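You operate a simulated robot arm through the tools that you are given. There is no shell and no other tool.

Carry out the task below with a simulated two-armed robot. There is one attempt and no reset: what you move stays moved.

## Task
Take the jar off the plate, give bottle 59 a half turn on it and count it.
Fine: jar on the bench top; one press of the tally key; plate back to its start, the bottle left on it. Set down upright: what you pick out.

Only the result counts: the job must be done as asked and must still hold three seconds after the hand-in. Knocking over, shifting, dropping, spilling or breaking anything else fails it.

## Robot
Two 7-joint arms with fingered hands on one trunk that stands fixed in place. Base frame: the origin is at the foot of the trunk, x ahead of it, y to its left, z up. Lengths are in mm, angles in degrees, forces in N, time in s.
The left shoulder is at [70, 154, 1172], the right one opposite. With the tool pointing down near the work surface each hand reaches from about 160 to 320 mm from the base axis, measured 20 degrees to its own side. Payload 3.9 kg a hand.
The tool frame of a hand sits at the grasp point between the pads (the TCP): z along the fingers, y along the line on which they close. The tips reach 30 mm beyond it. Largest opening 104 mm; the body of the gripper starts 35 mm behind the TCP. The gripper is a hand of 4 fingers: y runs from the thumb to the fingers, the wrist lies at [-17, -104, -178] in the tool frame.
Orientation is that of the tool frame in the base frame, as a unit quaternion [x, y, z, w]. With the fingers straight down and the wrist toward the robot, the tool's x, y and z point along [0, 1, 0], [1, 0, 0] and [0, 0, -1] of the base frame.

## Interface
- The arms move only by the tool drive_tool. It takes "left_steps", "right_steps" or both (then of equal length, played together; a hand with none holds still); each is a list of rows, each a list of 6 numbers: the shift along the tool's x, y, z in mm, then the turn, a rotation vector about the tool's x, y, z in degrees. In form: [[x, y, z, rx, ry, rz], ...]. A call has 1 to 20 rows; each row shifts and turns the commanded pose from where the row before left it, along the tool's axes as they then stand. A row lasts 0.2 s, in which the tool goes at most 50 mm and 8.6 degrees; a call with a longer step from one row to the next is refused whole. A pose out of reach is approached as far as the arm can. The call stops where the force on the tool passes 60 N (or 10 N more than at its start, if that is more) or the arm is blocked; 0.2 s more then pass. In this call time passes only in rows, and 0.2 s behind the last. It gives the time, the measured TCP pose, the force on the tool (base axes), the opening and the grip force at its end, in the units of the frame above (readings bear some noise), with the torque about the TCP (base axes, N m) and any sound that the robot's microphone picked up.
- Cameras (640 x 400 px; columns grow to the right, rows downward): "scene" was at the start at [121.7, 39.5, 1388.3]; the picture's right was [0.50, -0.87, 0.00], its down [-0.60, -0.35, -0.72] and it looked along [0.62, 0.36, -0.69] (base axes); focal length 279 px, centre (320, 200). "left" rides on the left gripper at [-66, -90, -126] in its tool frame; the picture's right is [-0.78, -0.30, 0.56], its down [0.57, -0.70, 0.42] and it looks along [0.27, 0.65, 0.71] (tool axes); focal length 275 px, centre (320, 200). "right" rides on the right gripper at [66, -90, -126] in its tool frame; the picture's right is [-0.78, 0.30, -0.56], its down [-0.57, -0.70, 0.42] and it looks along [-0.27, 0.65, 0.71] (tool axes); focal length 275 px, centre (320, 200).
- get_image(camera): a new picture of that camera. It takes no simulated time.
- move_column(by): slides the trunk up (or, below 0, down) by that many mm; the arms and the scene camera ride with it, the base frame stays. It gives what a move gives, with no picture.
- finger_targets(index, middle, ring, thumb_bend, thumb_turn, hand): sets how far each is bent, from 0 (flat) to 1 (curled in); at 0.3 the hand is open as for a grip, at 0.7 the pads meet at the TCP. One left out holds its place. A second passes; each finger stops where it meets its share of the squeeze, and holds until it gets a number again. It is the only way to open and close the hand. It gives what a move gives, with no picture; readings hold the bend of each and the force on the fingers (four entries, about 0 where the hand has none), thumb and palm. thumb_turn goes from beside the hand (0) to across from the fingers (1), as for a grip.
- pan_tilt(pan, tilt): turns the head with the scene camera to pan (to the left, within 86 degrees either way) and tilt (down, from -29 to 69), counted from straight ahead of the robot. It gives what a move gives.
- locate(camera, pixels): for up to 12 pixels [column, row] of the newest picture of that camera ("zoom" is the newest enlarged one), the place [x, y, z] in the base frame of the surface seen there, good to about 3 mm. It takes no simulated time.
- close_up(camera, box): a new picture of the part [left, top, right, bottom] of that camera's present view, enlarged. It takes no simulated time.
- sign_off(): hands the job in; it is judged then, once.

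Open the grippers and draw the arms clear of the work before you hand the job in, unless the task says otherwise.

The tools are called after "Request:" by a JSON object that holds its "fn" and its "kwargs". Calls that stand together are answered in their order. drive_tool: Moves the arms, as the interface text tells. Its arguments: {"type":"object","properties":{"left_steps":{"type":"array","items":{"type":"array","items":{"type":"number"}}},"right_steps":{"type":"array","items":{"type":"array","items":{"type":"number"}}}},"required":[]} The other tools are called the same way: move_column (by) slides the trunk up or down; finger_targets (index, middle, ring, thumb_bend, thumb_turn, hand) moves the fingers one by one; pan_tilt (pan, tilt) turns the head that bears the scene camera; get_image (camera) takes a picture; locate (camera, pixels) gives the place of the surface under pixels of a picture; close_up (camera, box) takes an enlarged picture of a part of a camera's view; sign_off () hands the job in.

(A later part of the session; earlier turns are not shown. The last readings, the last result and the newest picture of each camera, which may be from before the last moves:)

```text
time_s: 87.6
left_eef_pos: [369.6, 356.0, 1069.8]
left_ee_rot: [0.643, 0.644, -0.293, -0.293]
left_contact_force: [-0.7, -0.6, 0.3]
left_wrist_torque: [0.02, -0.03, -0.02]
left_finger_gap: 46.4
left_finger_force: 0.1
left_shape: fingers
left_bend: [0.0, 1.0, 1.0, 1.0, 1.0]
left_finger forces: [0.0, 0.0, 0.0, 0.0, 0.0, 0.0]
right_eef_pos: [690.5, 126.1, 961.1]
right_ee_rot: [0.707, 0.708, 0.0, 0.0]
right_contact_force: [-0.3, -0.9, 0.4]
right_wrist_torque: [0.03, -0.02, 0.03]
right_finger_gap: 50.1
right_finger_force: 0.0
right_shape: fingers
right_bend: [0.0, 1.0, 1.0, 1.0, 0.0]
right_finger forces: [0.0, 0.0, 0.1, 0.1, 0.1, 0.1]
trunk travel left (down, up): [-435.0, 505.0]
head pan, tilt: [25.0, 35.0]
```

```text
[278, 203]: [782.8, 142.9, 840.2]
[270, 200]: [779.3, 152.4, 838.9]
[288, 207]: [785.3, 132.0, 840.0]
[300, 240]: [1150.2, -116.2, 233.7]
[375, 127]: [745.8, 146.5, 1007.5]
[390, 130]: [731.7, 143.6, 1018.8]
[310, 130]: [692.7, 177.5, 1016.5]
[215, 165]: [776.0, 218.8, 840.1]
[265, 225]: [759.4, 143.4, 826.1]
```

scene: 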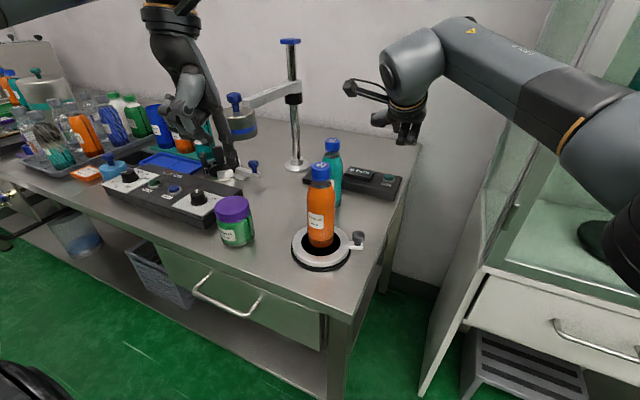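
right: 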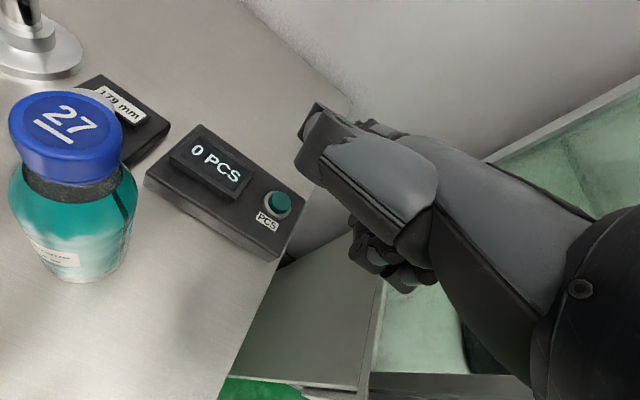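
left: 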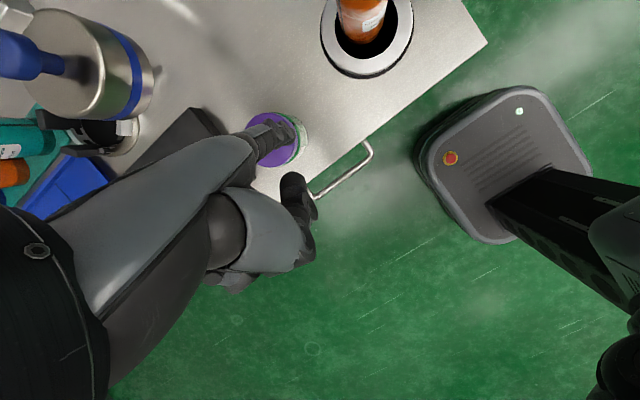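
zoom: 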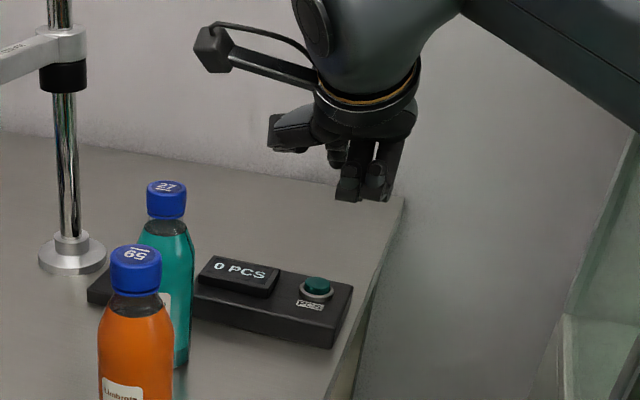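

Key centre is (782.5,142,841), box top 826. I shift +2 mm in y and lower to ~22 mm over the key for a check.

Request:
{"fn": "drive_tool", "kwargs": {"right_steps": [[2, 0, 25, 0, 0, 0], [0, 0, 25, 0, 0, 0], [0, 0, 25, 0, 0, 0], [0, 0, 20, 0, 0, 0], [0, 0, 0, 0, 0, 0]]}}

Request:
{"fn": "close_up", "kwargs": {"camera": "scene", "box": [330, 110, 430, 220]}}

Request:
{"fn": "get_image", "kwargs": {"camera": "right"}}

```text
time_s: 88.8
left_eef_pos: [370.6, 357.3, 1069.9]
left_ee_rot: [0.643, 0.644, -0.293, -0.293]
left_contact_force: [0.1, -0.5, 0.3]
left_wrist_torque: [0.01, 0.01, 0.04]
left_finger_gap: 46.3
left_finger_force: 0.1
left_shape: fingers
left_bend: [0.0, 1.0, 1.0, 1.0, 1.0]
left_finger forces: [0.0, 0.0, 0.0, 0.0, 0.0, 0.0]
right_eef_pos: [692.8, 128.7, 867.4]
right_ee_rot: [0.706, 0.708, 0.0, 0.0]
right_contact_force: [-1.0, 0.8, 0.7]
right_wrist_torque: [0.03, 0.0, -0.01]
right_finger_gap: 49.9
right_finger_force: 0.0
right_shape: fingers
right_bend: [0.0, 1.0, 1.0, 1.0, 0.0]
right_finger forces: [0.0, 0.0, 0.0, 0.1, 0.1, 0.1]
trunk travel left (down, up): [-435.0, 505.0]
head pan, tilt: [25.0, 35.0]
```

```text
3.64 times, centred on (380, 165) of scene
```

zoom: 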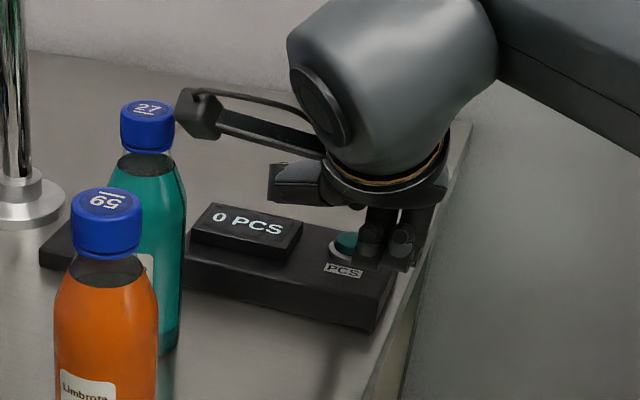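

```text
taken
```

right: 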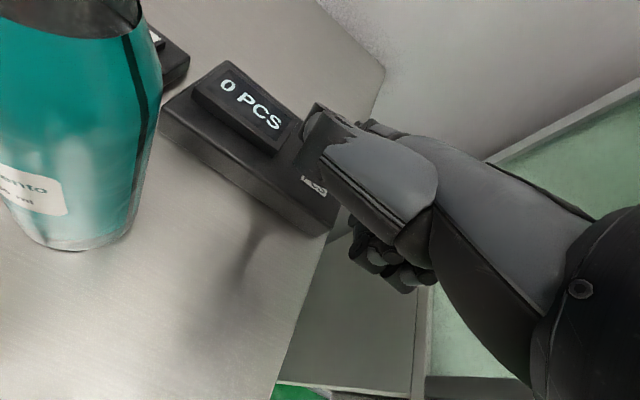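

Geometry predicts the fingertip over the key centre. I lower 18 mm, then feel for contact in small steps.

Request:
{"fn": "drive_tool", "kwargs": {"right_steps": [[0, 0, 10, 0, 0, 0], [0, 0, 8, 0, 0, 0], [0, 0, 0, 0, 0, 0]]}}

Request:
{"fn": "close_up", "kwargs": {"camera": "scene", "box": [340, 130, 420, 210]}}

Request:
{"fn": "get_image", "kwargs": {"camera": "right"}}

```text
time_s: 89.6
left_eef_pos: [370.6, 357.5, 1068.6]
left_ee_rot: [0.644, 0.643, -0.293, -0.293]
left_contact_force: [-0.5, -0.6, 0.9]
left_wrist_torque: [0.0, 0.0, 0.01]
left_finger_gap: 46.2
left_finger_force: 0.1
left_shape: fingers
left_bend: [0.0, 1.0, 1.0, 1.0, 1.0]
left_finger forces: [0.0, 0.1, 0.1, 0.1, 0.0, 0.1]
right_eef_pos: [691.4, 127.8, 848.1]
right_ee_rot: [0.707, 0.708, 0.0, 0.0]
right_contact_force: [0.5, 0.3, 0.0]
right_wrist_torque: [0.04, 0.0, -0.02]
right_finger_gap: 50.1
right_finger_force: 0.1
right_shape: fingers
right_bend: [0.0, 1.0, 1.0, 1.0, 0.0]
right_finger forces: [0.0, 0.0, 0.1, 0.1, 0.0, 0.0]
trunk travel left (down, up): [-435.0, 505.0]
head pan, tilt: [25.0, 35.0]
```

```text
5.00 times, centred on (380, 170) of scene
```

zoom: 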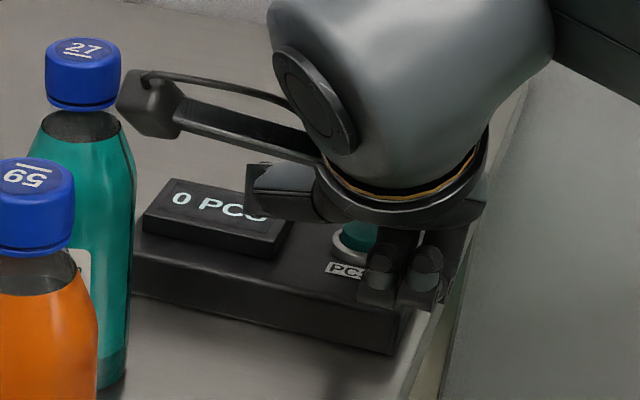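

```text
taken
```

right: 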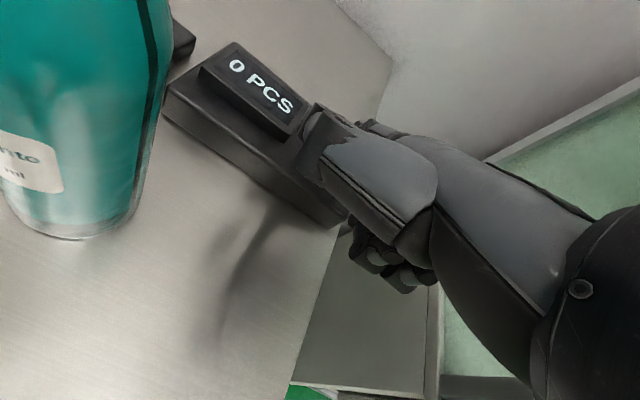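

No contact yet at TCP 848. I go on with 2 mm steps, watching force.

Request:
{"fn": "drive_tool", "kwargs": {"right_steps": [[0, 0, 2, 0, 0, 0], [0, 0, 2, 0, 0, 0], [0, 0, 2, 0, 0, 0], [0, 0, 0, 0, 0, 0]]}}

Request:
{"fn": "close_up", "kwargs": {"camera": "scene", "box": [340, 130, 420, 210]}}

```text
time_s: 90.6
left_eef_pos: [370.8, 357.0, 1070.4]
left_ee_rot: [0.644, 0.643, -0.293, -0.294]
left_contact_force: [0.4, 0.2, 0.6]
left_wrist_torque: [0.02, 0.01, 0.02]
left_finger_gap: 46.1
left_finger_force: 0.0
left_shape: fingers
left_bend: [0.0, 1.0, 1.0, 1.0, 1.0]
left_finger forces: [0.1, 0.1, 0.0, 0.0, 0.0, 0.1]
right_eef_pos: [691.6, 126.6, 841.7]
right_ee_rot: [0.707, 0.708, 0.0, 0.0]
right_contact_force: [1.0, -0.5, 0.6]
right_wrist_torque: [-0.02, -0.05, 0.0]
right_finger_gap: 50.2
right_finger_force: 0.5
right_shape: fingers
right_bend: [0.0, 1.0, 1.0, 1.0, 0.0]
right_finger forces: [0.4, 0.0, 0.1, 0.1, 0.0, 0.1]
trunk travel left (down, up): [-435.0, 505.0]
head pan, tilt: [25.0, 35.0]
```

```text
5.00 times, centred on (380, 170) of scene
```

zoom: 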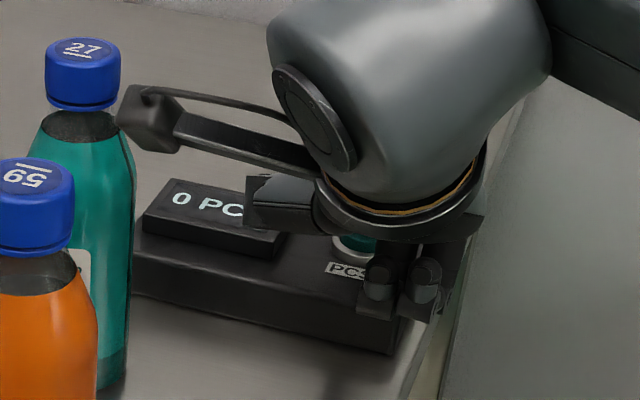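

A first 0.4 N touch on the index. I press on in 1 mm steps.

Request:
{"fn": "drive_tool", "kwargs": {"right_steps": [[0, 0, 1, 0, 0, 0], [0, 0, 1, 0, 0, 0], [0, 0, 0, 0, 0, 0]]}}

Request:
{"fn": "close_up", "kwargs": {"camera": "scene", "box": [340, 130, 420, 210]}}

Request:
{"fn": "close_up", "kwargs": {"camera": "right", "box": [150, 30, 350, 180]}}

```text
time_s: 91.4
left_eef_pos: [370.1, 358.3, 1070.0]
left_ee_rot: [0.643, 0.643, -0.294, -0.293]
left_contact_force: [-0.4, 0.0, 0.5]
left_wrist_torque: [0.02, -0.01, -0.01]
left_finger_gap: 46.2
left_finger_force: 0.0
left_shape: fingers
left_bend: [0.0, 1.0, 1.0, 1.0, 1.0]
left_finger forces: [0.0, 0.0, 0.0, 0.1, 0.0, 0.0]
right_eef_pos: [691.6, 126.2, 840.6]
right_ee_rot: [0.706, 0.708, 0.001, 0.0]
right_contact_force: [-1.2, -0.2, 1.2]
right_wrist_torque: [0.02, -0.16, 0.02]
right_finger_gap: 50.2
right_finger_force: 1.2
right_shape: fingers
right_bend: [0.0, 1.0, 1.0, 1.0, 0.0]
right_finger forces: [1.3, 0.0, 0.0, 0.1, 0.0, 0.0]
trunk travel left (down, up): [-435.0, 505.0]
head pan, tilt: [25.0, 35.0]
```

```text
5.00 times, centred on (380, 170) of scene
```

zoom: 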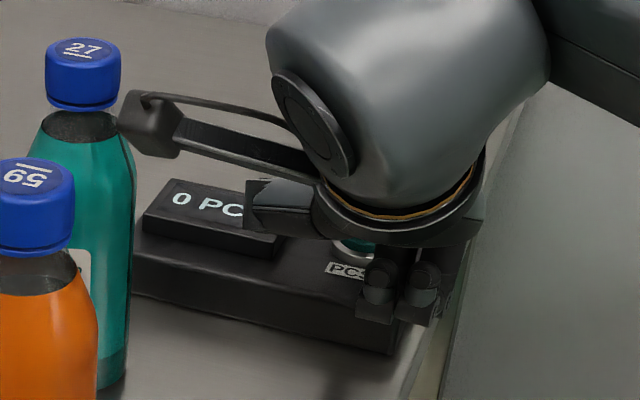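

```text
2.67 times, centred on (250, 105) of right
```

zoom: 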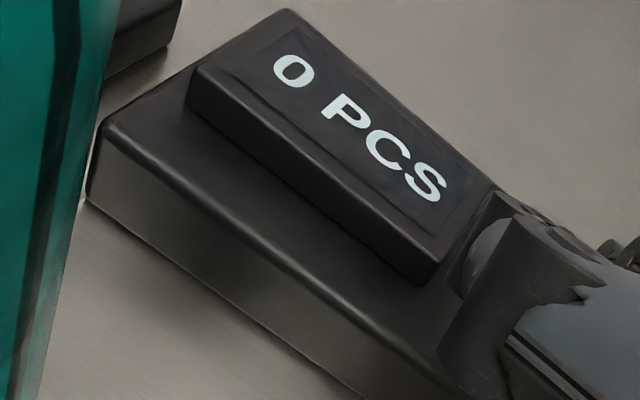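

1.2 N and rising like a spring key; display still 0. I press further 1 mm at a time.

Request:
{"fn": "drive_tool", "kwargs": {"right_steps": [[0, 0, 1, 0, 0, 0], [0, 0, 1, 0, 0, 0], [0, 0, 0, 0, 0, 0]]}}

Request:
{"fn": "close_up", "kwargs": {"camera": "right", "box": [150, 30, 350, 180]}}

```text
time_s: 92.2
left_eef_pos: [370.9, 356.6, 1070.1]
left_ee_rot: [0.644, 0.643, -0.293, -0.294]
left_contact_force: [-0.6, 0.4, -0.3]
left_wrist_torque: [-0.02, 0.01, 0.0]
left_finger_gap: 46.0
left_finger_force: 0.0
left_shape: fingers
left_bend: [0.0, 1.0, 1.0, 1.0, 1.0]
left_finger forces: [0.0, 0.0, 0.1, 0.0, 0.1, 0.0]
right_eef_pos: [691.8, 127.0, 838.6]
right_ee_rot: [0.707, 0.707, 0.0, -0.001]
right_contact_force: [-0.5, 1.3, 2.4]
right_wrist_torque: [0.06, -0.2, -0.03]
right_finger_gap: 50.6
right_finger_force: 1.0
right_shape: fingers
right_bend: [0.0, 1.0, 1.0, 1.0, 0.0]
right_finger forces: [1.9, 0.0, 0.0, 0.0, 0.0, 0.0]
trunk travel left (down, up): [-435.0, 505.0]
head pan, tilt: [25.0, 35.0]
heard: click
```

```text
2.67 times, centred on (250, 105) of right
```

zoom: 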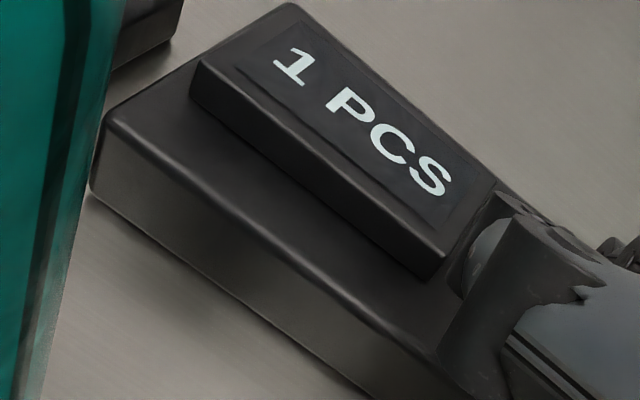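

Click heard and the display reads "1 PCS". I raise the right hand straight up and retreat along the same path.

Request:
{"fn": "drive_tool", "kwargs": {"right_steps": [[0, 0, -15, 0, 0, 0], [0, 0, -30, 0, 0, 0], [0, 0, -40, 0, 0, 0], [0, 0, -40, 0, 0, 0], [-11.5, -42, -13, 0, 0, 0], [-11.5, -42, -13, 0, 0, 0], [-11.5, -42, -13, 0, 0, 0], [-11.5, -42, -13, 0, 0, 0], [-11.5, -42, -13, 0, 0, 0], [-11.5, -42, -13, 0, 0, 0], [0, 0, 0, 0, 0, 0]]}}

Request:
{"fn": "finger_targets", "kwargs": {"hand": "right", "thumb_bend": 1.0, "thumb_turn": 1.0}}

Request:
{"fn": "get_image", "kwargs": {"camera": "scene"}}

Request:
{"fn": "get_image", "kwargs": {"camera": "right"}}

```text
time_s: 94.6
left_eef_pos: [370.6, 357.3, 1068.7]
left_ee_rot: [0.643, 0.644, -0.293, -0.293]
left_contact_force: [-0.3, -0.1, -0.8]
left_wrist_torque: [0.02, 0.0, 0.01]
left_finger_gap: 46.2
left_finger_force: 0.1
left_shape: fingers
left_bend: [0.0, 1.0, 1.0, 1.0, 1.0]
left_finger forces: [0.1, 0.1, 0.0, 0.0, 0.1, 0.0]
right_eef_pos: [434.7, 61.1, 1040.5]
right_ee_rot: [0.706, 0.708, 0.0, 0.0]
right_contact_force: [0.6, 0.1, 0.2]
right_wrist_torque: [0.0, 0.02, 0.0]
right_finger_gap: 50.4
right_finger_force: 0.1
right_shape: fingers
right_bend: [0.0, 1.0, 1.0, 1.0, 0.0]
right_finger forces: [0.0, 0.1, 0.0, 0.0, 0.0, 0.0]
trunk travel left (down, up): [-435.0, 505.0]
head pan, tilt: [25.0, 35.0]
```

```text
time_s: 95.6
left_eef_pos: [370.4, 357.5, 1070.2]
left_ee_rot: [0.644, 0.644, -0.293, -0.293]
left_contact_force: [-0.4, 0.8, 0.1]
left_wrist_torque: [-0.02, 0.02, -0.01]
left_finger_gap: 46.3
left_finger_force: 0.1
left_shape: fingers
left_bend: [0.0, 1.0, 1.0, 1.0, 1.0]
left_finger forces: [0.0, 0.0, 0.0, 0.0, 0.1, 0.0]
right_eef_pos: [434.5, 60.5, 1041.4]
right_ee_rot: [0.707, 0.708, 0.001, 0.0]
right_contact_force: [-0.7, 0.1, -1.0]
right_wrist_torque: [0.01, 0.01, 0.0]
right_finger_gap: 46.2
right_finger_force: 0.1
right_shape: fingers
right_bend: [0.0, 1.0, 1.0, 1.0, 1.0]
right_finger forces: [0.1, 0.0, 0.1, 0.0, 0.1, 0.0]
trunk travel left (down, up): [-435.0, 505.0]
head pan, tilt: [25.0, 35.0]
```

```text
taken
```

scene: 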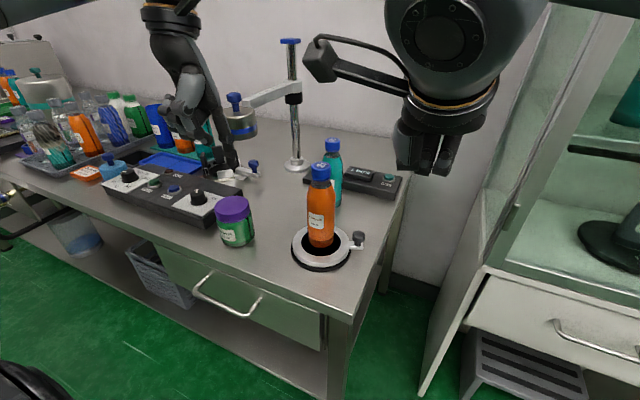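

```text
taken
```

right: 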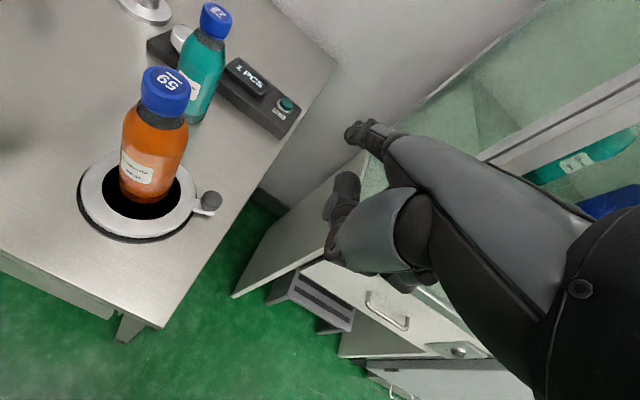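

Counter reads 1; plate and bottle stand as left. I locate knob and bottle precisely for the return.

Request:
{"fn": "close_up", "kwargs": {"camera": "right", "box": [60, 60, 240, 250]}}

Request:
{"fn": "locate", "kwargs": {"camera": "right", "pixels": [[210, 199], [205, 200], [215, 197], [207, 210], [190, 207], [165, 78], [145, 195], [182, 190], [120, 185], [80, 190], [192, 190], [140, 235]]}}

```text
2.11 times, centred on (150, 155) of right
```

zoom: 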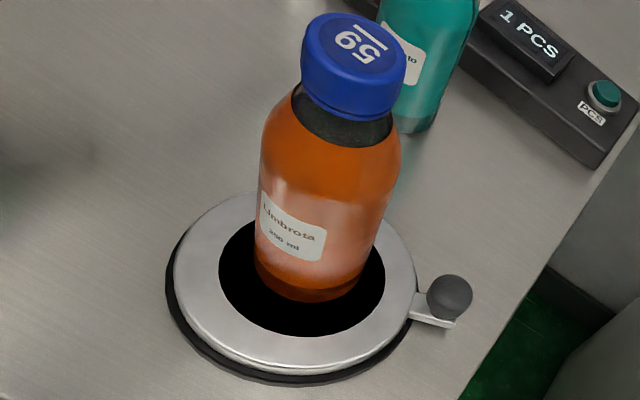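

```text
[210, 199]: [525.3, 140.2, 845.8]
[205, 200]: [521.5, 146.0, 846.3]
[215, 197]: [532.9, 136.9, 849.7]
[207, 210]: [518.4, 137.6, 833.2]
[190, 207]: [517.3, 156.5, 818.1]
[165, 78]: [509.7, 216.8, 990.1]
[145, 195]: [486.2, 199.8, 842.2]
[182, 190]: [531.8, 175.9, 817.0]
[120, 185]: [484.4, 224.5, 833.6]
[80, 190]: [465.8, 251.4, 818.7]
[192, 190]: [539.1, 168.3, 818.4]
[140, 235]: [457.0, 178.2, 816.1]
```

Knob axis ≈(529,140) – about 181° from the start. I pitch the right hand to a vertical pointer again and bring it behind the knob's far side (554,150) at height.

Request:
{"fn": "drive_tool", "kwargs": {"right_steps": [[0, 0, 0, 7, 0, 0], [0, 0, 0, 7, 0, 0], [0, 0, 0, 7, 0, 0], [0, 0, 0, 7, 0, 0], [0, 0, 0, 7, 0, 0], [0, 0, 0, 7, 0, 0], [0, 0, 0, 7, 0, 0], [24.8, 11.9, -13.7, 0, 0, 0], [24.8, 11.9, -13.7, 0, 0, 0], [24.8, 11.9, -13.7, 0, 0, 0], [0, 15.1, 13.1, 0, 0, 0], [0, 22.65, 19.68, 0, 0, 0], [0, 0, 0, 0, 0, 0]]}}

Request:
{"fn": "get_image", "kwargs": {"camera": "right"}}

Request:
{"fn": "close_up", "kwargs": {"camera": "scene", "box": [270, 100, 430, 290]}}

```text
time_s: 98.4
left_eef_pos: [370.4, 356.9, 1069.4]
left_ee_rot: [0.643, 0.644, -0.293, -0.293]
left_contact_force: [0.4, -0.4, -0.8]
left_wrist_torque: [0.03, -0.01, -0.01]
left_finger_gap: 46.4
left_finger_force: 0.1
left_shape: fingers
left_bend: [0.0, 1.0, 1.0, 1.0, 1.0]
left_finger forces: [0.1, 0.1, 0.0, 0.0, 0.0, 0.1]
right_eef_pos: [492.8, 131.2, 990.8]
right_ee_rot: [0.643, 0.644, -0.293, -0.292]
right_contact_force: [-0.3, -0.5, 0.3]
right_wrist_torque: [0.03, -0.01, 0.02]
right_finger_gap: 46.0
right_finger_force: 0.0
right_shape: fingers
right_bend: [0.0, 1.0, 1.0, 1.0, 1.0]
right_finger forces: [0.0, 0.0, 0.1, 0.1, 0.0, 0.0]
trunk travel left (down, up): [-435.0, 505.0]
head pan, tilt: [25.0, 35.0]
```

```text
taken
```

right: 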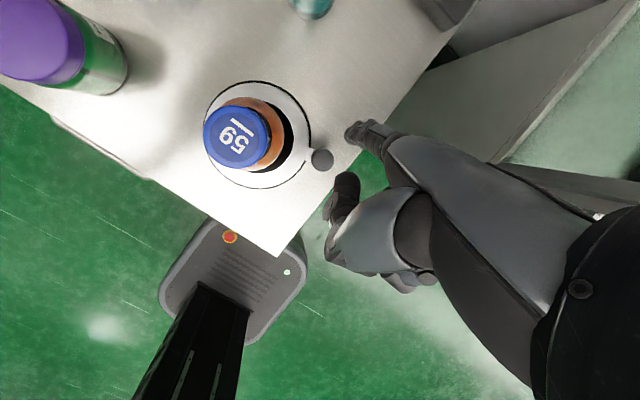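

```text
2.11 times, centred on (350, 195) of scene
```

zoom: 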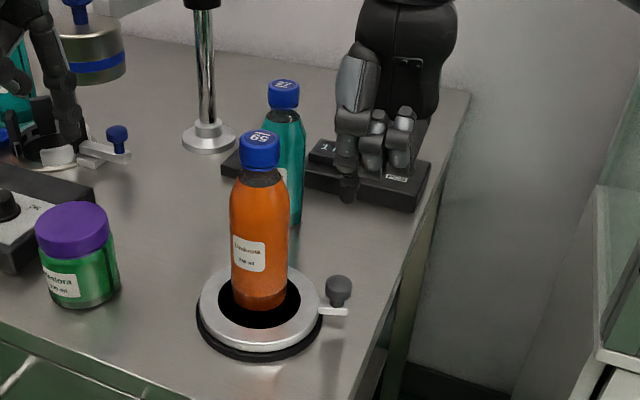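

Stick at ≈(558,146), knob at (529,140). I nudge +4 mm in y and lower to tip ≈828.

Request:
{"fn": "drive_tool", "kwargs": {"right_steps": [[4, 23.4, 20.3, 0, 0, 0], [0, 23.4, 20.3, 0, 0, 0], [0, 22.4, 19.4, 0, 0, 0], [0, 0, 0, 0, 0, 0]]}}

Request:
{"fn": "get_image", "kwargs": {"camera": "right"}}

Request:
{"fn": "close_up", "kwargs": {"camera": "scene", "box": [270, 100, 430, 290]}}

Request:
{"fn": "close_up", "kwargs": {"camera": "left", "box": [300, 0, 480, 110]}}

```text
time_s: 99.4
left_eef_pos: [369.8, 356.7, 1069.0]
left_ee_rot: [0.644, 0.643, -0.293, -0.293]
left_contact_force: [0.0, 0.5, -0.1]
left_wrist_torque: [0.02, -0.03, 0.0]
left_finger_gap: 46.4
left_finger_force: 0.1
left_shape: fingers
left_bend: [0.0, 1.0, 1.0, 1.0, 1.0]
left_finger forces: [0.0, 0.0, 0.1, 0.0, 0.0, 0.0]
right_eef_pos: [494.7, 138.6, 900.4]
right_ee_rot: [0.643, 0.644, -0.293, -0.292]
right_contact_force: [-0.4, -0.5, 0.9]
right_wrist_torque: [-0.01, -0.02, -0.01]
right_finger_gap: 46.1
right_finger_force: 0.0
right_shape: fingers
right_bend: [0.0, 1.0, 1.0, 1.0, 1.0]
right_finger forces: [0.0, 0.0, 0.1, 0.0, 0.0, 0.0]
trunk travel left (down, up): [-435.0, 505.0]
head pan, tilt: [25.0, 35.0]
```

```text
taken
```

right: 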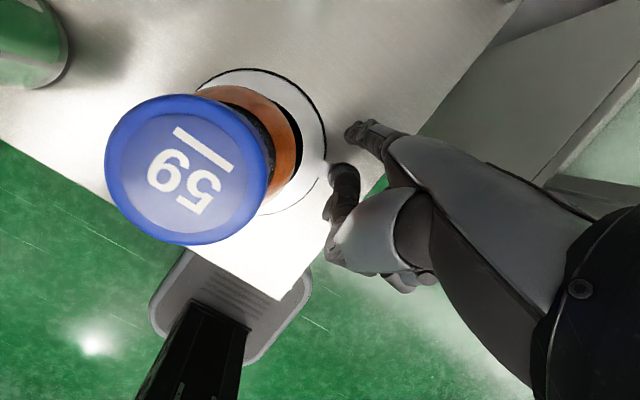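

```text
2.11 times, centred on (350, 195) of scene
```

zoom: 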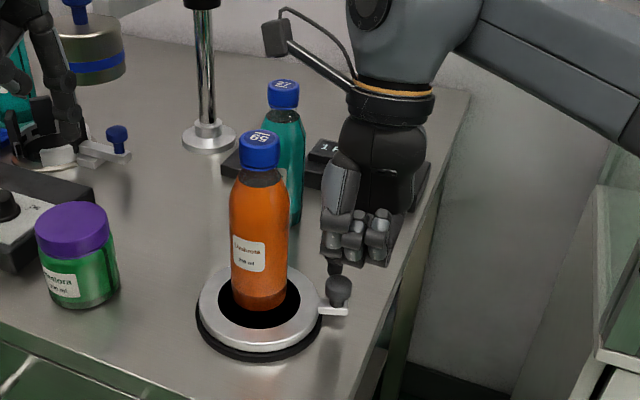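

```text
3.56 times, centred on (390, 55) of left
```

zoom: 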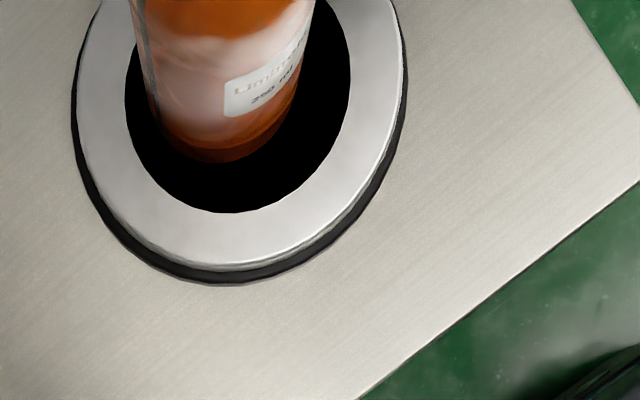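

The finger stands behind the knob. I pull it clockwise in arc steps.

Request:
{"fn": "drive_tool", "kwargs": {"right_steps": [[-2.4, -6.56, 7.55, 0, 0, 0], [-4.6, -4.2, 4.83, 0, 0, 0], [-3.9, -4.46, 5.13, 0, 0, 0], [-3.2, -4.66, 5.36, 0, 0, 0], [-2.4, -4.92, 5.66, 0, 0, 0], [0, 0, 0, 0, 0, 0]]}}

Request:
{"fn": "get_image", "kwargs": {"camera": "right"}}

Request:
{"fn": "close_up", "kwargs": {"camera": "scene", "box": [270, 100, 430, 290]}}

```text
time_s: 100.8
left_eef_pos: [371.0, 357.3, 1069.2]
left_ee_rot: [0.644, 0.643, -0.293, -0.294]
left_contact_force: [0.2, 0.2, 0.2]
left_wrist_torque: [0.0, 0.0, 0.02]
left_finger_gap: 46.2
left_finger_force: 0.0
left_shape: fingers
left_bend: [0.0, 1.0, 1.0, 1.0, 1.0]
left_finger forces: [0.1, 0.1, 0.0, 0.1, 0.1, 0.0]
right_eef_pos: [456.5, 119.9, 899.3]
right_ee_rot: [0.643, 0.645, -0.294, -0.292]
right_contact_force: [0.0, 0.7, 0.3]
right_wrist_torque: [0.0, 0.0, 0.0]
right_finger_gap: 46.2
right_finger_force: 0.5
right_shape: fingers
right_bend: [0.0, 1.0, 1.0, 1.0, 1.0]
right_finger forces: [0.3, 0.0, 0.0, 0.0, 0.1, 0.0]
trunk travel left (down, up): [-435.0, 505.0]
head pan, tilt: [25.0, 35.0]
```

```text
taken
```

right: 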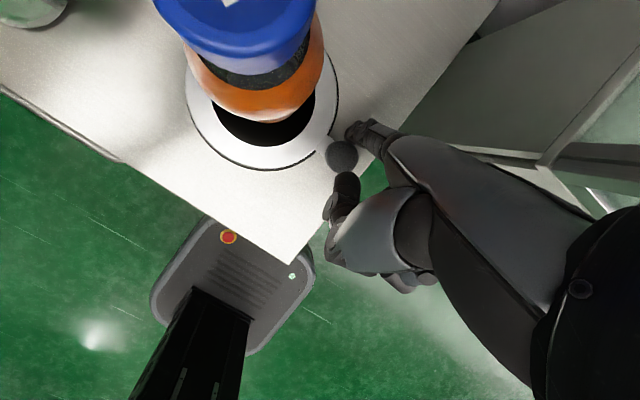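

```text
2.11 times, centred on (350, 195) of scene
```

zoom: 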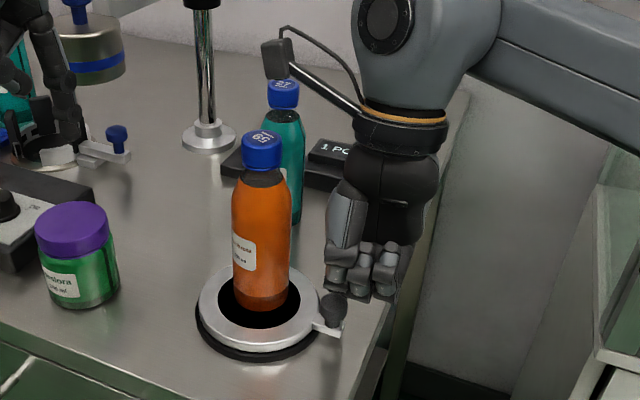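

Good. I continue the clockwise arc to stick ≈249°.

Request:
{"fn": "drive_tool", "kwargs": {"right_steps": [[-1.7, -5.05, 5.81, 0, 0, 0], [-0.8, -5.12, 5.89, 0, 0, 0], [0, -5.12, 5.89, 0, 0, 0], [0.8, -5.12, 5.89, 0, 0, 0], [1.7, -5.05, 5.81, 0, 0, 0], [2.4, -4.92, 5.66, 0, 0, 0], [0, 0, 0, 0, 0, 0]]}}

Request:
{"fn": "get_image", "kwargs": {"camera": "right"}}

Request:
{"fn": "close_up", "kwargs": {"camera": "scene", "box": [260, 120, 400, 290]}}

```text
time_s: 102.4
left_eef_pos: [370.5, 356.6, 1069.3]
left_ee_rot: [0.644, 0.643, -0.293, -0.294]
left_contact_force: [0.0, 0.2, 0.1]
left_wrist_torque: [0.01, -0.02, 0.03]
left_finger_gap: 46.2
left_finger_force: 0.0
left_shape: fingers
left_bend: [0.0, 1.0, 1.0, 1.0, 1.0]
left_finger forces: [0.1, 0.0, 0.1, 0.0, 0.0, 0.0]
right_eef_pos: [411.3, 122.5, 898.8]
right_ee_rot: [0.643, 0.644, -0.294, -0.293]
right_contact_force: [-0.2, -0.4, -0.3]
right_wrist_torque: [0.01, -0.05, -0.03]
right_finger_gap: 46.6
right_finger_force: 0.2
right_shape: fingers
right_bend: [0.0, 1.0, 1.0, 1.0, 1.0]
right_finger forces: [0.3, 0.1, 0.0, 0.0, 0.0, 0.0]
trunk travel left (down, up): [-435.0, 505.0]
head pan, tilt: [25.0, 35.0]
```

```text
taken
```

right: 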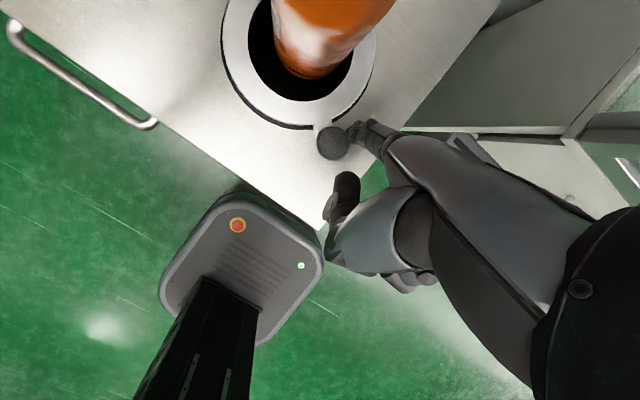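

```text
2.35 times, centred on (330, 205) of scene
```

zoom: 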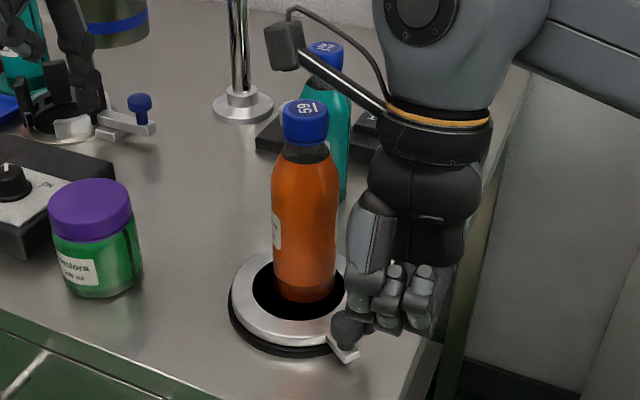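

Continuing clockwise to stick ≈213°.

Request:
{"fn": "drive_tool", "kwargs": {"right_steps": [[3.2, -4.66, 5.36, 0, 0, 0], [3.9, -4.46, 5.13, 0, 0, 0], [4.6, -4.2, 4.83, 0, 0, 0], [5.3, -3.8, 4.38, 0, 0, 0], [5.8, -3.48, 4.0, 0, 0, 0], [6.4, -3.02, 3.47, 0, 0, 0], [0, 0, 0, 0, 0, 0]]}}

Request:
{"fn": "get_image", "kwargs": {"camera": "right"}}

Request:
{"fn": "close_up", "kwargs": {"camera": "scene", "box": [260, 120, 400, 290]}}

```text
time_s: 104.0
left_eef_pos: [370.3, 356.2, 1070.4]
left_ee_rot: [0.643, 0.643, -0.294, -0.293]
left_contact_force: [-0.2, 0.1, -0.6]
left_wrist_torque: [0.01, 0.02, -0.02]
left_finger_gap: 46.2
left_finger_force: 0.0
left_shape: fingers
left_bend: [0.0, 1.0, 1.0, 1.0, 1.0]
left_finger forces: [0.1, 0.0, 0.0, 0.1, 0.0, 0.0]
right_eef_pos: [374.2, 150.8, 899.3]
right_ee_rot: [0.642, 0.644, -0.295, -0.293]
right_contact_force: [0.4, 0.5, 0.3]
right_wrist_torque: [0.02, -0.01, 0.02]
right_finger_gap: 46.7
right_finger_force: 0.4
right_shape: fingers
right_bend: [0.0, 1.0, 1.0, 1.0, 1.0]
right_finger forces: [0.2, 0.0, 0.0, 0.0, 0.1, 0.0]
trunk travel left (down, up): [-435.0, 505.0]
head pan, tilt: [25.0, 35.0]
```

```text
taken
```

right: 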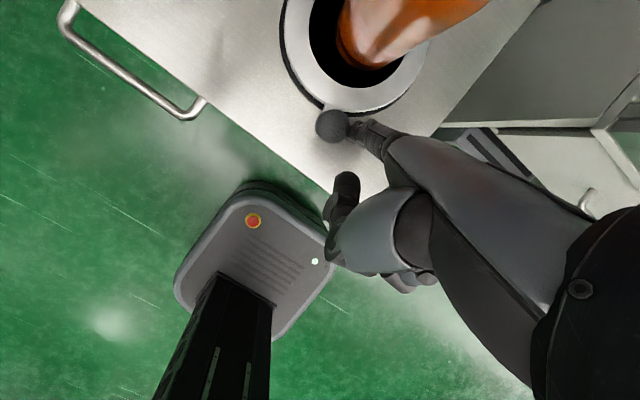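

```text
2.35 times, centred on (330, 205) of scene
```

zoom: 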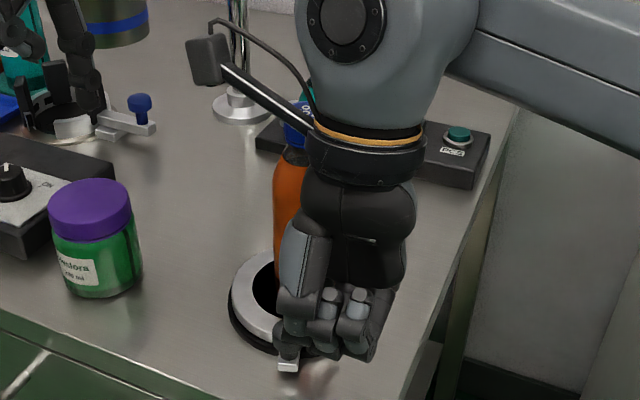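

Good progress. Before the right hand comes further left, I move the left arm out of its way: unpitch and shift left.

Request:
{"fn": "drive_tool", "kwargs": {"left_steps": [[0, 0, 0, -7, 0, 0], [0, 0, 0, -7, 0, 0], [0, 0, 0, -7, 0, 0], [0, 0, 0, -7, 0, 0], [0, 0, 0, -7, 0, 0], [0, 0, 0, -7, 0, 0], [0, 0, 0, -7, 0, 0], [25, 8, -10, 0, 0, 0], [25, 8, -10, 0, 0, 0], [25, 8, -10, 0, 0, 0], [25, 8, 0, 0, 0, 0], [0, 0, 0, 0, 0, 0]]}}

Request:
{"fn": "get_image", "kwargs": {"camera": "scene"}}

Request:
{"fn": "get_image", "kwargs": {"camera": "left"}}

```text
time_s: 106.6
left_eef_pos: [406.1, 456.8, 1099.2]
left_ee_rot: [0.707, 0.707, 0.0, 0.0]
left_contact_force: [0.4, -0.7, 0.3]
left_wrist_torque: [-0.01, 0.01, 0.01]
left_finger_gap: 46.2
left_finger_force: 0.1
left_shape: fingers
left_bend: [0.0, 1.0, 1.0, 1.0, 1.0]
left_finger forces: [0.0, 0.0, 0.0, 0.0, 0.1, 0.0]
right_eef_pos: [373.2, 150.2, 899.6]
right_ee_rot: [0.644, 0.644, -0.293, -0.293]
right_contact_force: [1.0, 0.6, 1.0]
right_wrist_torque: [0.01, 0.0, -0.02]
right_finger_gap: 46.0
right_finger_force: 0.1
right_shape: fingers
right_bend: [0.0, 1.0, 1.0, 1.0, 1.0]
right_finger forces: [0.0, 0.0, 0.0, 0.1, 0.0, 0.1]
trunk travel left (down, up): [-435.0, 505.0]
head pan, tilt: [25.0, 35.0]
```

```text
taken
```

scene: 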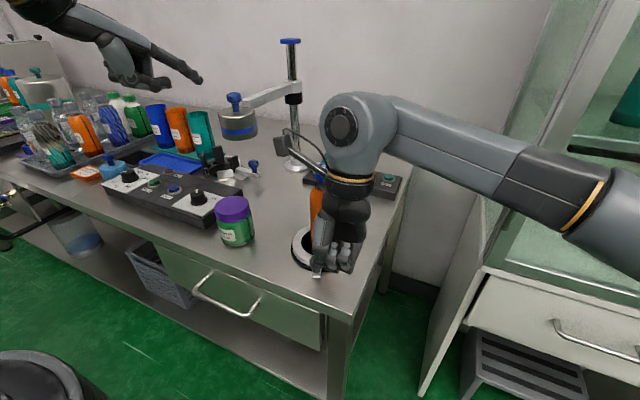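

```text
taken
```

left: 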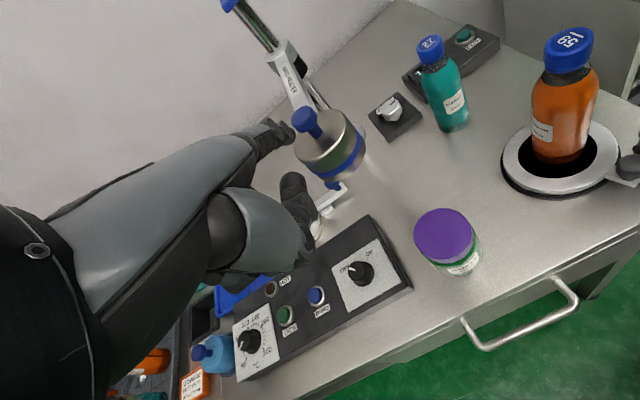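

Left arm is clear and its camera sees the plate. I continue the right hand's clockwise push to stick ≈177°.

Request:
{"fn": "drive_tool", "kwargs": {"right_steps": [[6.8, -2.56, 2.94, 0, 0, 0], [7.1, -2.1, 2.42, 0, 0, 0], [7.5, -1.57, 1.81, 0, 0, 0], [7.7, -1.1, 1.28, 0, 0, 0], [7.8, -0.52, 0.6, 0, 0, 0], [7.8, 0, 0, 0, 0, 0], [0, 0, 0, 0, 0, 0]]}}

Request:
{"fn": "get_image", "kwargs": {"camera": "right"}}

Request:
{"fn": "get_image", "kwargs": {"camera": "left"}}

Request:
{"fn": "get_image", "kwargs": {"camera": "scene"}}

```text
time_s: 108.2
left_eef_pos: [407.0, 457.2, 1100.4]
left_ee_rot: [0.707, 0.707, -0.001, 0.0]
left_contact_force: [-0.4, -0.1, -0.3]
left_wrist_torque: [0.01, -0.01, 0.01]
left_finger_gap: 46.1
left_finger_force: 0.1
left_shape: fingers
left_bend: [0.0, 1.0, 1.0, 1.0, 1.0]
left_finger forces: [0.0, 0.1, 0.0, 0.1, 0.1, 0.0]
right_eef_pos: [361.8, 196.3, 898.3]
right_ee_rot: [0.642, 0.645, -0.294, -0.293]
right_contact_force: [1.2, -0.6, -0.2]
right_wrist_torque: [-0.01, 0.0, -0.04]
right_finger_gap: 46.2
right_finger_force: 0.1
right_shape: fingers
right_bend: [0.0, 1.0, 1.0, 1.0, 1.0]
right_finger forces: [0.2, 0.1, 0.0, 0.0, 0.0, 0.0]
trunk travel left (down, up): [-435.0, 505.0]
head pan, tilt: [25.0, 35.0]
```

```text
taken
```

right: 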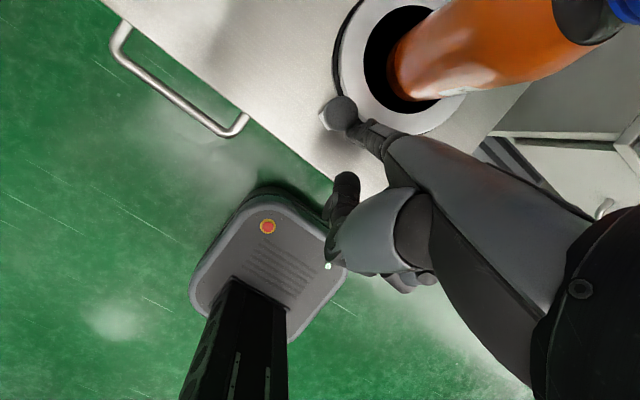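

```text
taken
```

left: 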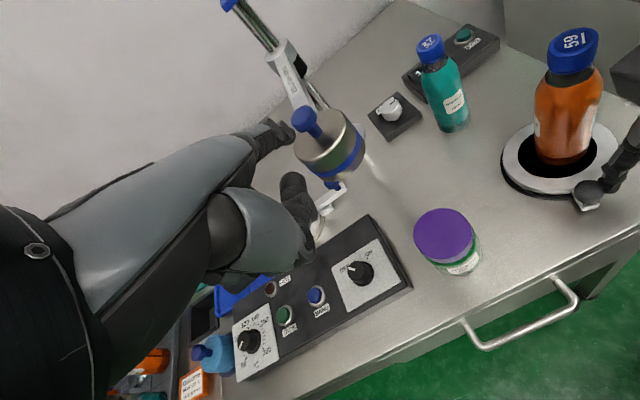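

```text
taken
```

scene: 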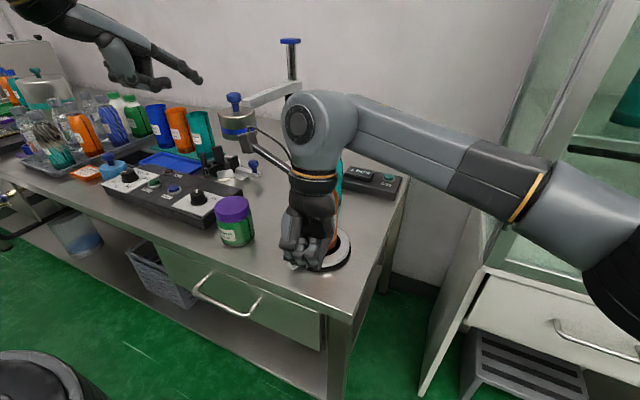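

Continuing to stick ≈147° (knob ≈130°), then I will fine-tune.

Request:
{"fn": "drive_tool", "kwargs": {"right_steps": [[9.5, 0.92, -1.06, 0, 0, 0], [7.7, 1.1, -1.28, 0, 0, 0], [7.5, 1.57, -1.81, 0, 0, 0], [7.1, 2.1, -2.42, 0, 0, 0], [6.8, 2.56, -2.94, 0, 0, 0], [0, 0, 0, 0, 0, 0]]}}

Request:
{"fn": "get_image", "kwargs": {"camera": "right"}}

Request:
{"fn": "close_up", "kwargs": {"camera": "left", "box": [460, 0, 640, 230]}}

Request:
{"fn": "close_up", "kwargs": {"camera": "scene", "box": [240, 80, 400, 290]}}

```text
time_s: 109.6
left_eef_pos: [406.0, 458.3, 1099.7]
left_ee_rot: [0.707, 0.707, 0.001, -0.001]
left_contact_force: [0.1, 0.5, 0.2]
left_wrist_torque: [0.01, -0.01, -0.01]
left_finger_gap: 46.0
left_finger_force: 0.0
left_shape: fingers
left_bend: [0.0, 1.0, 1.0, 1.0, 1.0]
left_finger forces: [0.0, 0.1, 0.0, 0.0, 0.0, 0.0]
right_eef_pos: [375.1, 232.3, 899.4]
right_ee_rot: [0.643, 0.644, -0.293, -0.294]
right_contact_force: [0.1, -0.5, -0.4]
right_wrist_torque: [0.0, -0.02, -0.03]
right_finger_gap: 45.7
right_finger_force: 0.1
right_shape: fingers
right_bend: [0.0, 1.0, 1.0, 1.0, 1.0]
right_finger forces: [0.0, 0.0, 0.1, 0.0, 0.0, 0.0]
trunk travel left (down, up): [-435.0, 505.0]
head pan, tilt: [25.0, 35.0]
```

```text
taken
```

right: 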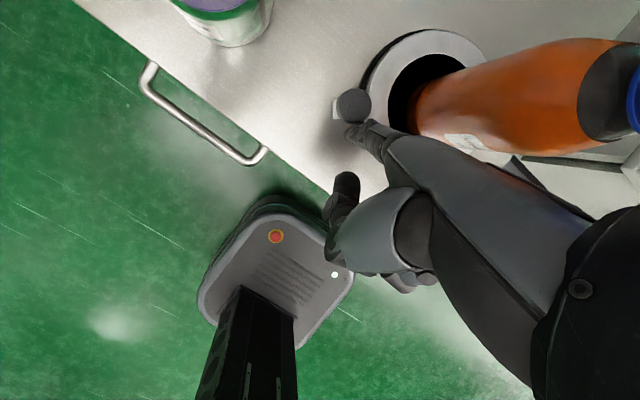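

```text
1.74 times, centred on (550, 115) of left
```

zoom: 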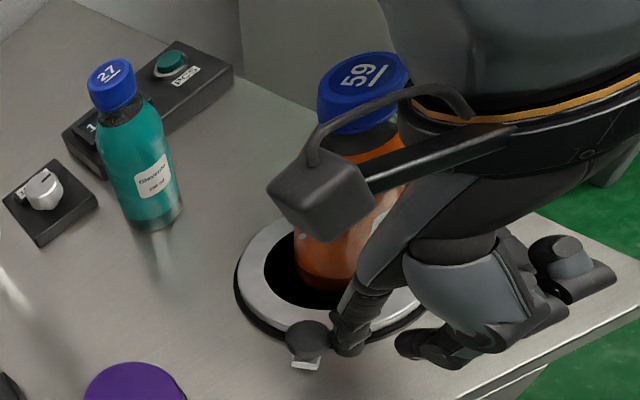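

```text
1.90 times, centred on (320, 185) of scene
```

zoom: 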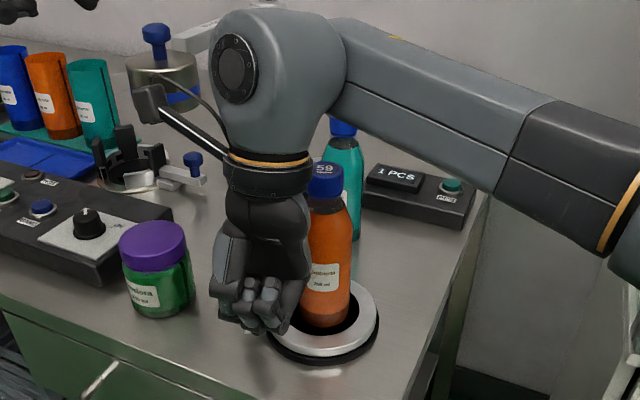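

I locate the knob now.

Request:
{"fn": "locate", "kwargs": {"camera": "right", "pixels": [[354, 104], [348, 104], [360, 104], [336, 110], [355, 132]]}}

Request:
{"fn": "locate", "kwargs": {"camera": "left", "pixels": [[543, 192], [541, 210], [548, 190], [600, 40], [555, 195]]}}

```text
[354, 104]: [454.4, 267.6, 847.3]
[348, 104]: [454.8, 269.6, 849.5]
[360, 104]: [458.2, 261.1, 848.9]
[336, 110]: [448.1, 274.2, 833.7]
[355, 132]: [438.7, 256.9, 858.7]
```

```text
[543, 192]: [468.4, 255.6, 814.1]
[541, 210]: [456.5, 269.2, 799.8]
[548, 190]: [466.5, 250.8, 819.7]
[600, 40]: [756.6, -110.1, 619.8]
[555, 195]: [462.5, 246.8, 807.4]
```

Knob at ≈129.5°, stick ≈149°. I push another ≈16° and then compare against the start reference.

Request:
{"fn": "drive_tool", "kwargs": {"right_steps": [[6.6, 2.76, -3.17, 0, 0, 0], [6.1, 3.2, -3.7, 0, 0, 0], [3.6, 2.16, -2.5, 0, 0, 0], [0, 0, 0, 0, 0, 0]]}}

Request:
{"fn": "get_image", "kwargs": {"camera": "right"}}

Request:
{"fn": "get_image", "kwargs": {"camera": "left"}}

Request:
{"fn": "get_image", "kwargs": {"camera": "scene"}}

```text
time_s: 110.6
left_eef_pos: [406.2, 457.4, 1099.4]
left_ee_rot: [0.707, 0.708, 0.0, 0.0]
left_contact_force: [0.4, 0.4, -0.3]
left_wrist_torque: [0.01, 0.0, -0.05]
left_finger_gap: 46.3
left_finger_force: 0.0
left_shape: fingers
left_bend: [0.0, 1.0, 1.0, 1.0, 1.0]
left_finger forces: [0.0, 0.0, 0.1, 0.1, 0.0, 0.0]
right_eef_pos: [387.1, 250.2, 900.1]
right_ee_rot: [0.643, 0.644, -0.293, -0.293]
right_contact_force: [0.4, 0.3, 0.4]
right_wrist_torque: [0.04, 0.04, 0.01]
right_finger_gap: 46.0
right_finger_force: 0.2
right_shape: fingers
right_bend: [0.0, 1.0, 1.0, 1.0, 1.0]
right_finger forces: [0.1, 0.0, 0.0, 0.1, 0.1, 0.1]
trunk travel left (down, up): [-435.0, 505.0]
head pan, tilt: [25.0, 35.0]
```

```text
taken
```

right: 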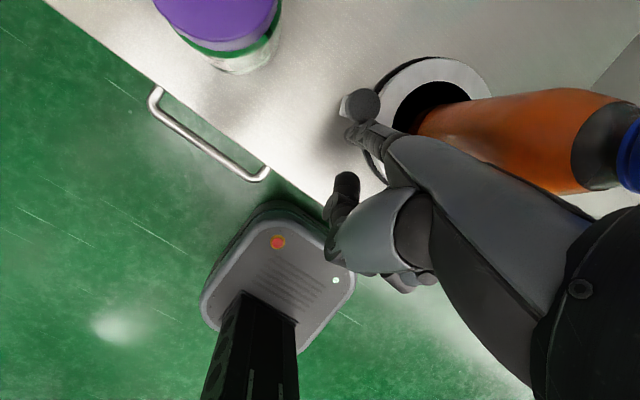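

```text
taken
```

left: 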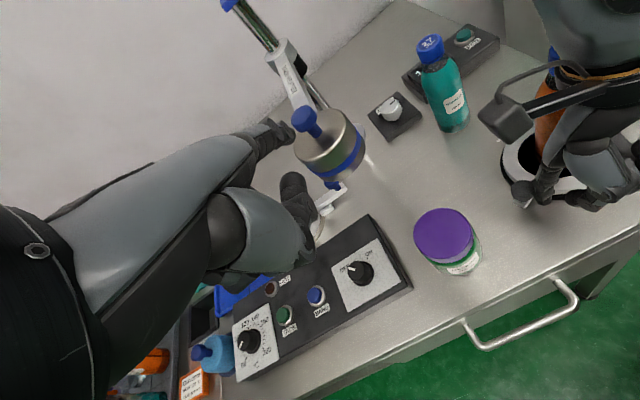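

```text
taken
```

scene: 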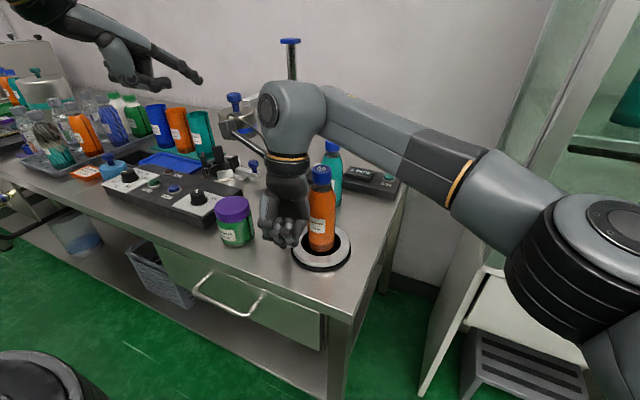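

I locate the knob again.

Request:
{"fn": "locate", "kwargs": {"camera": "right", "pixels": [[363, 104], [358, 105], [370, 104], [345, 108], [354, 133]]}}

Request:
{"fn": "locate", "kwargs": {"camera": "left", "pixels": [[522, 188], [518, 192], [526, 186], [527, 203]]}}

Request:
{"fn": "close_up", "kwargs": {"camera": "left", "box": [490, 130, 600, 230]}}

```text
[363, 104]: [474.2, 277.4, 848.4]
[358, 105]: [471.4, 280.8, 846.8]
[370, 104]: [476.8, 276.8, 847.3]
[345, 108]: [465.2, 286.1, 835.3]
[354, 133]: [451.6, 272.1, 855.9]
```

```text
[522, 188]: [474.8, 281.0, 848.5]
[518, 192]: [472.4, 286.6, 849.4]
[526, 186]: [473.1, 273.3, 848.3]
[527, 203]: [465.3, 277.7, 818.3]
```

```text
4.00 times, centred on (545, 180) of left
```

zoom: 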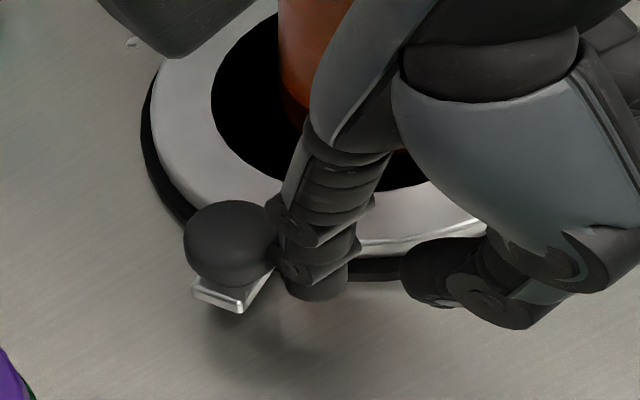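

Knob is at about (475,278), ~2° short of start. I back off, lift the right hand away and compare with the reference image taken from the same camera pose.

Request:
{"fn": "drive_tool", "kwargs": {"right_steps": [[-3, -2.6, 3.0, 0, 0, 0], [0, -15.1, -13.1, 0, 0, 0], [0, -22.65, -19.68, 0, 0, 0], [0, -22.65, -19.68, 0, 0, 0], [0, -22.65, -19.68, 0, 0, 0], [0, -22.65, -19.68, 0, 0, 0], [0, -22.65, -19.68, 0, 0, 0], [-40, 0, 0, 0, 0, 0], [-40, 0, 0, 0, 0, 0], [-40, 0, 0, 0, 0, 0], [0, 0, 0, 0, 0, 0]]}}

Request:
{"fn": "close_up", "kwargs": {"camera": "scene", "box": [260, 150, 380, 280]}}

Request:
{"fn": "get_image", "kwargs": {"camera": "scene"}}

```text
time_s: 113.0
left_eef_pos: [406.4, 458.6, 1099.5]
left_ee_rot: [0.706, 0.708, -0.001, 0.0]
left_contact_force: [0.3, -0.4, -0.3]
left_wrist_torque: [-0.02, 0.01, -0.01]
left_finger_gap: 46.4
left_finger_force: 0.1
left_shape: fingers
left_bend: [0.0, 1.0, 1.0, 1.0, 1.0]
left_finger forces: [0.0, 0.0, 0.1, 0.0, 0.0, 0.0]
right_eef_pos: [381.9, 127.3, 1068.8]
right_ee_rot: [0.643, 0.644, -0.294, -0.292]
right_contact_force: [0.5, 1.3, 0.2]
right_wrist_torque: [-0.05, -0.05, 0.03]
right_finger_gap: 46.2
right_finger_force: 0.1
right_shape: fingers
right_bend: [0.0, 1.0, 1.0, 1.0, 1.0]
right_finger forces: [0.0, 0.0, 0.0, 0.0, 0.0, 0.0]
trunk travel left (down, up): [-435.0, 505.0]
head pan, tilt: [25.0, 35.0]
```

```text
3.08 times, centred on (320, 215) of scene
```

zoom: 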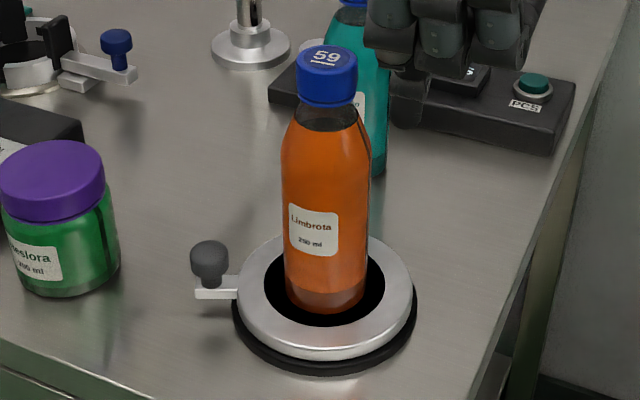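

```text
taken
```

scene: 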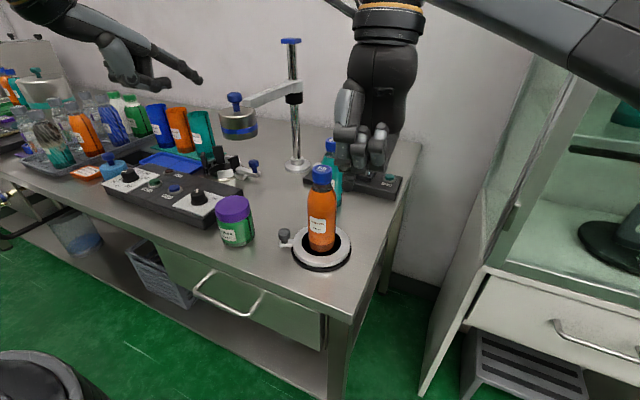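

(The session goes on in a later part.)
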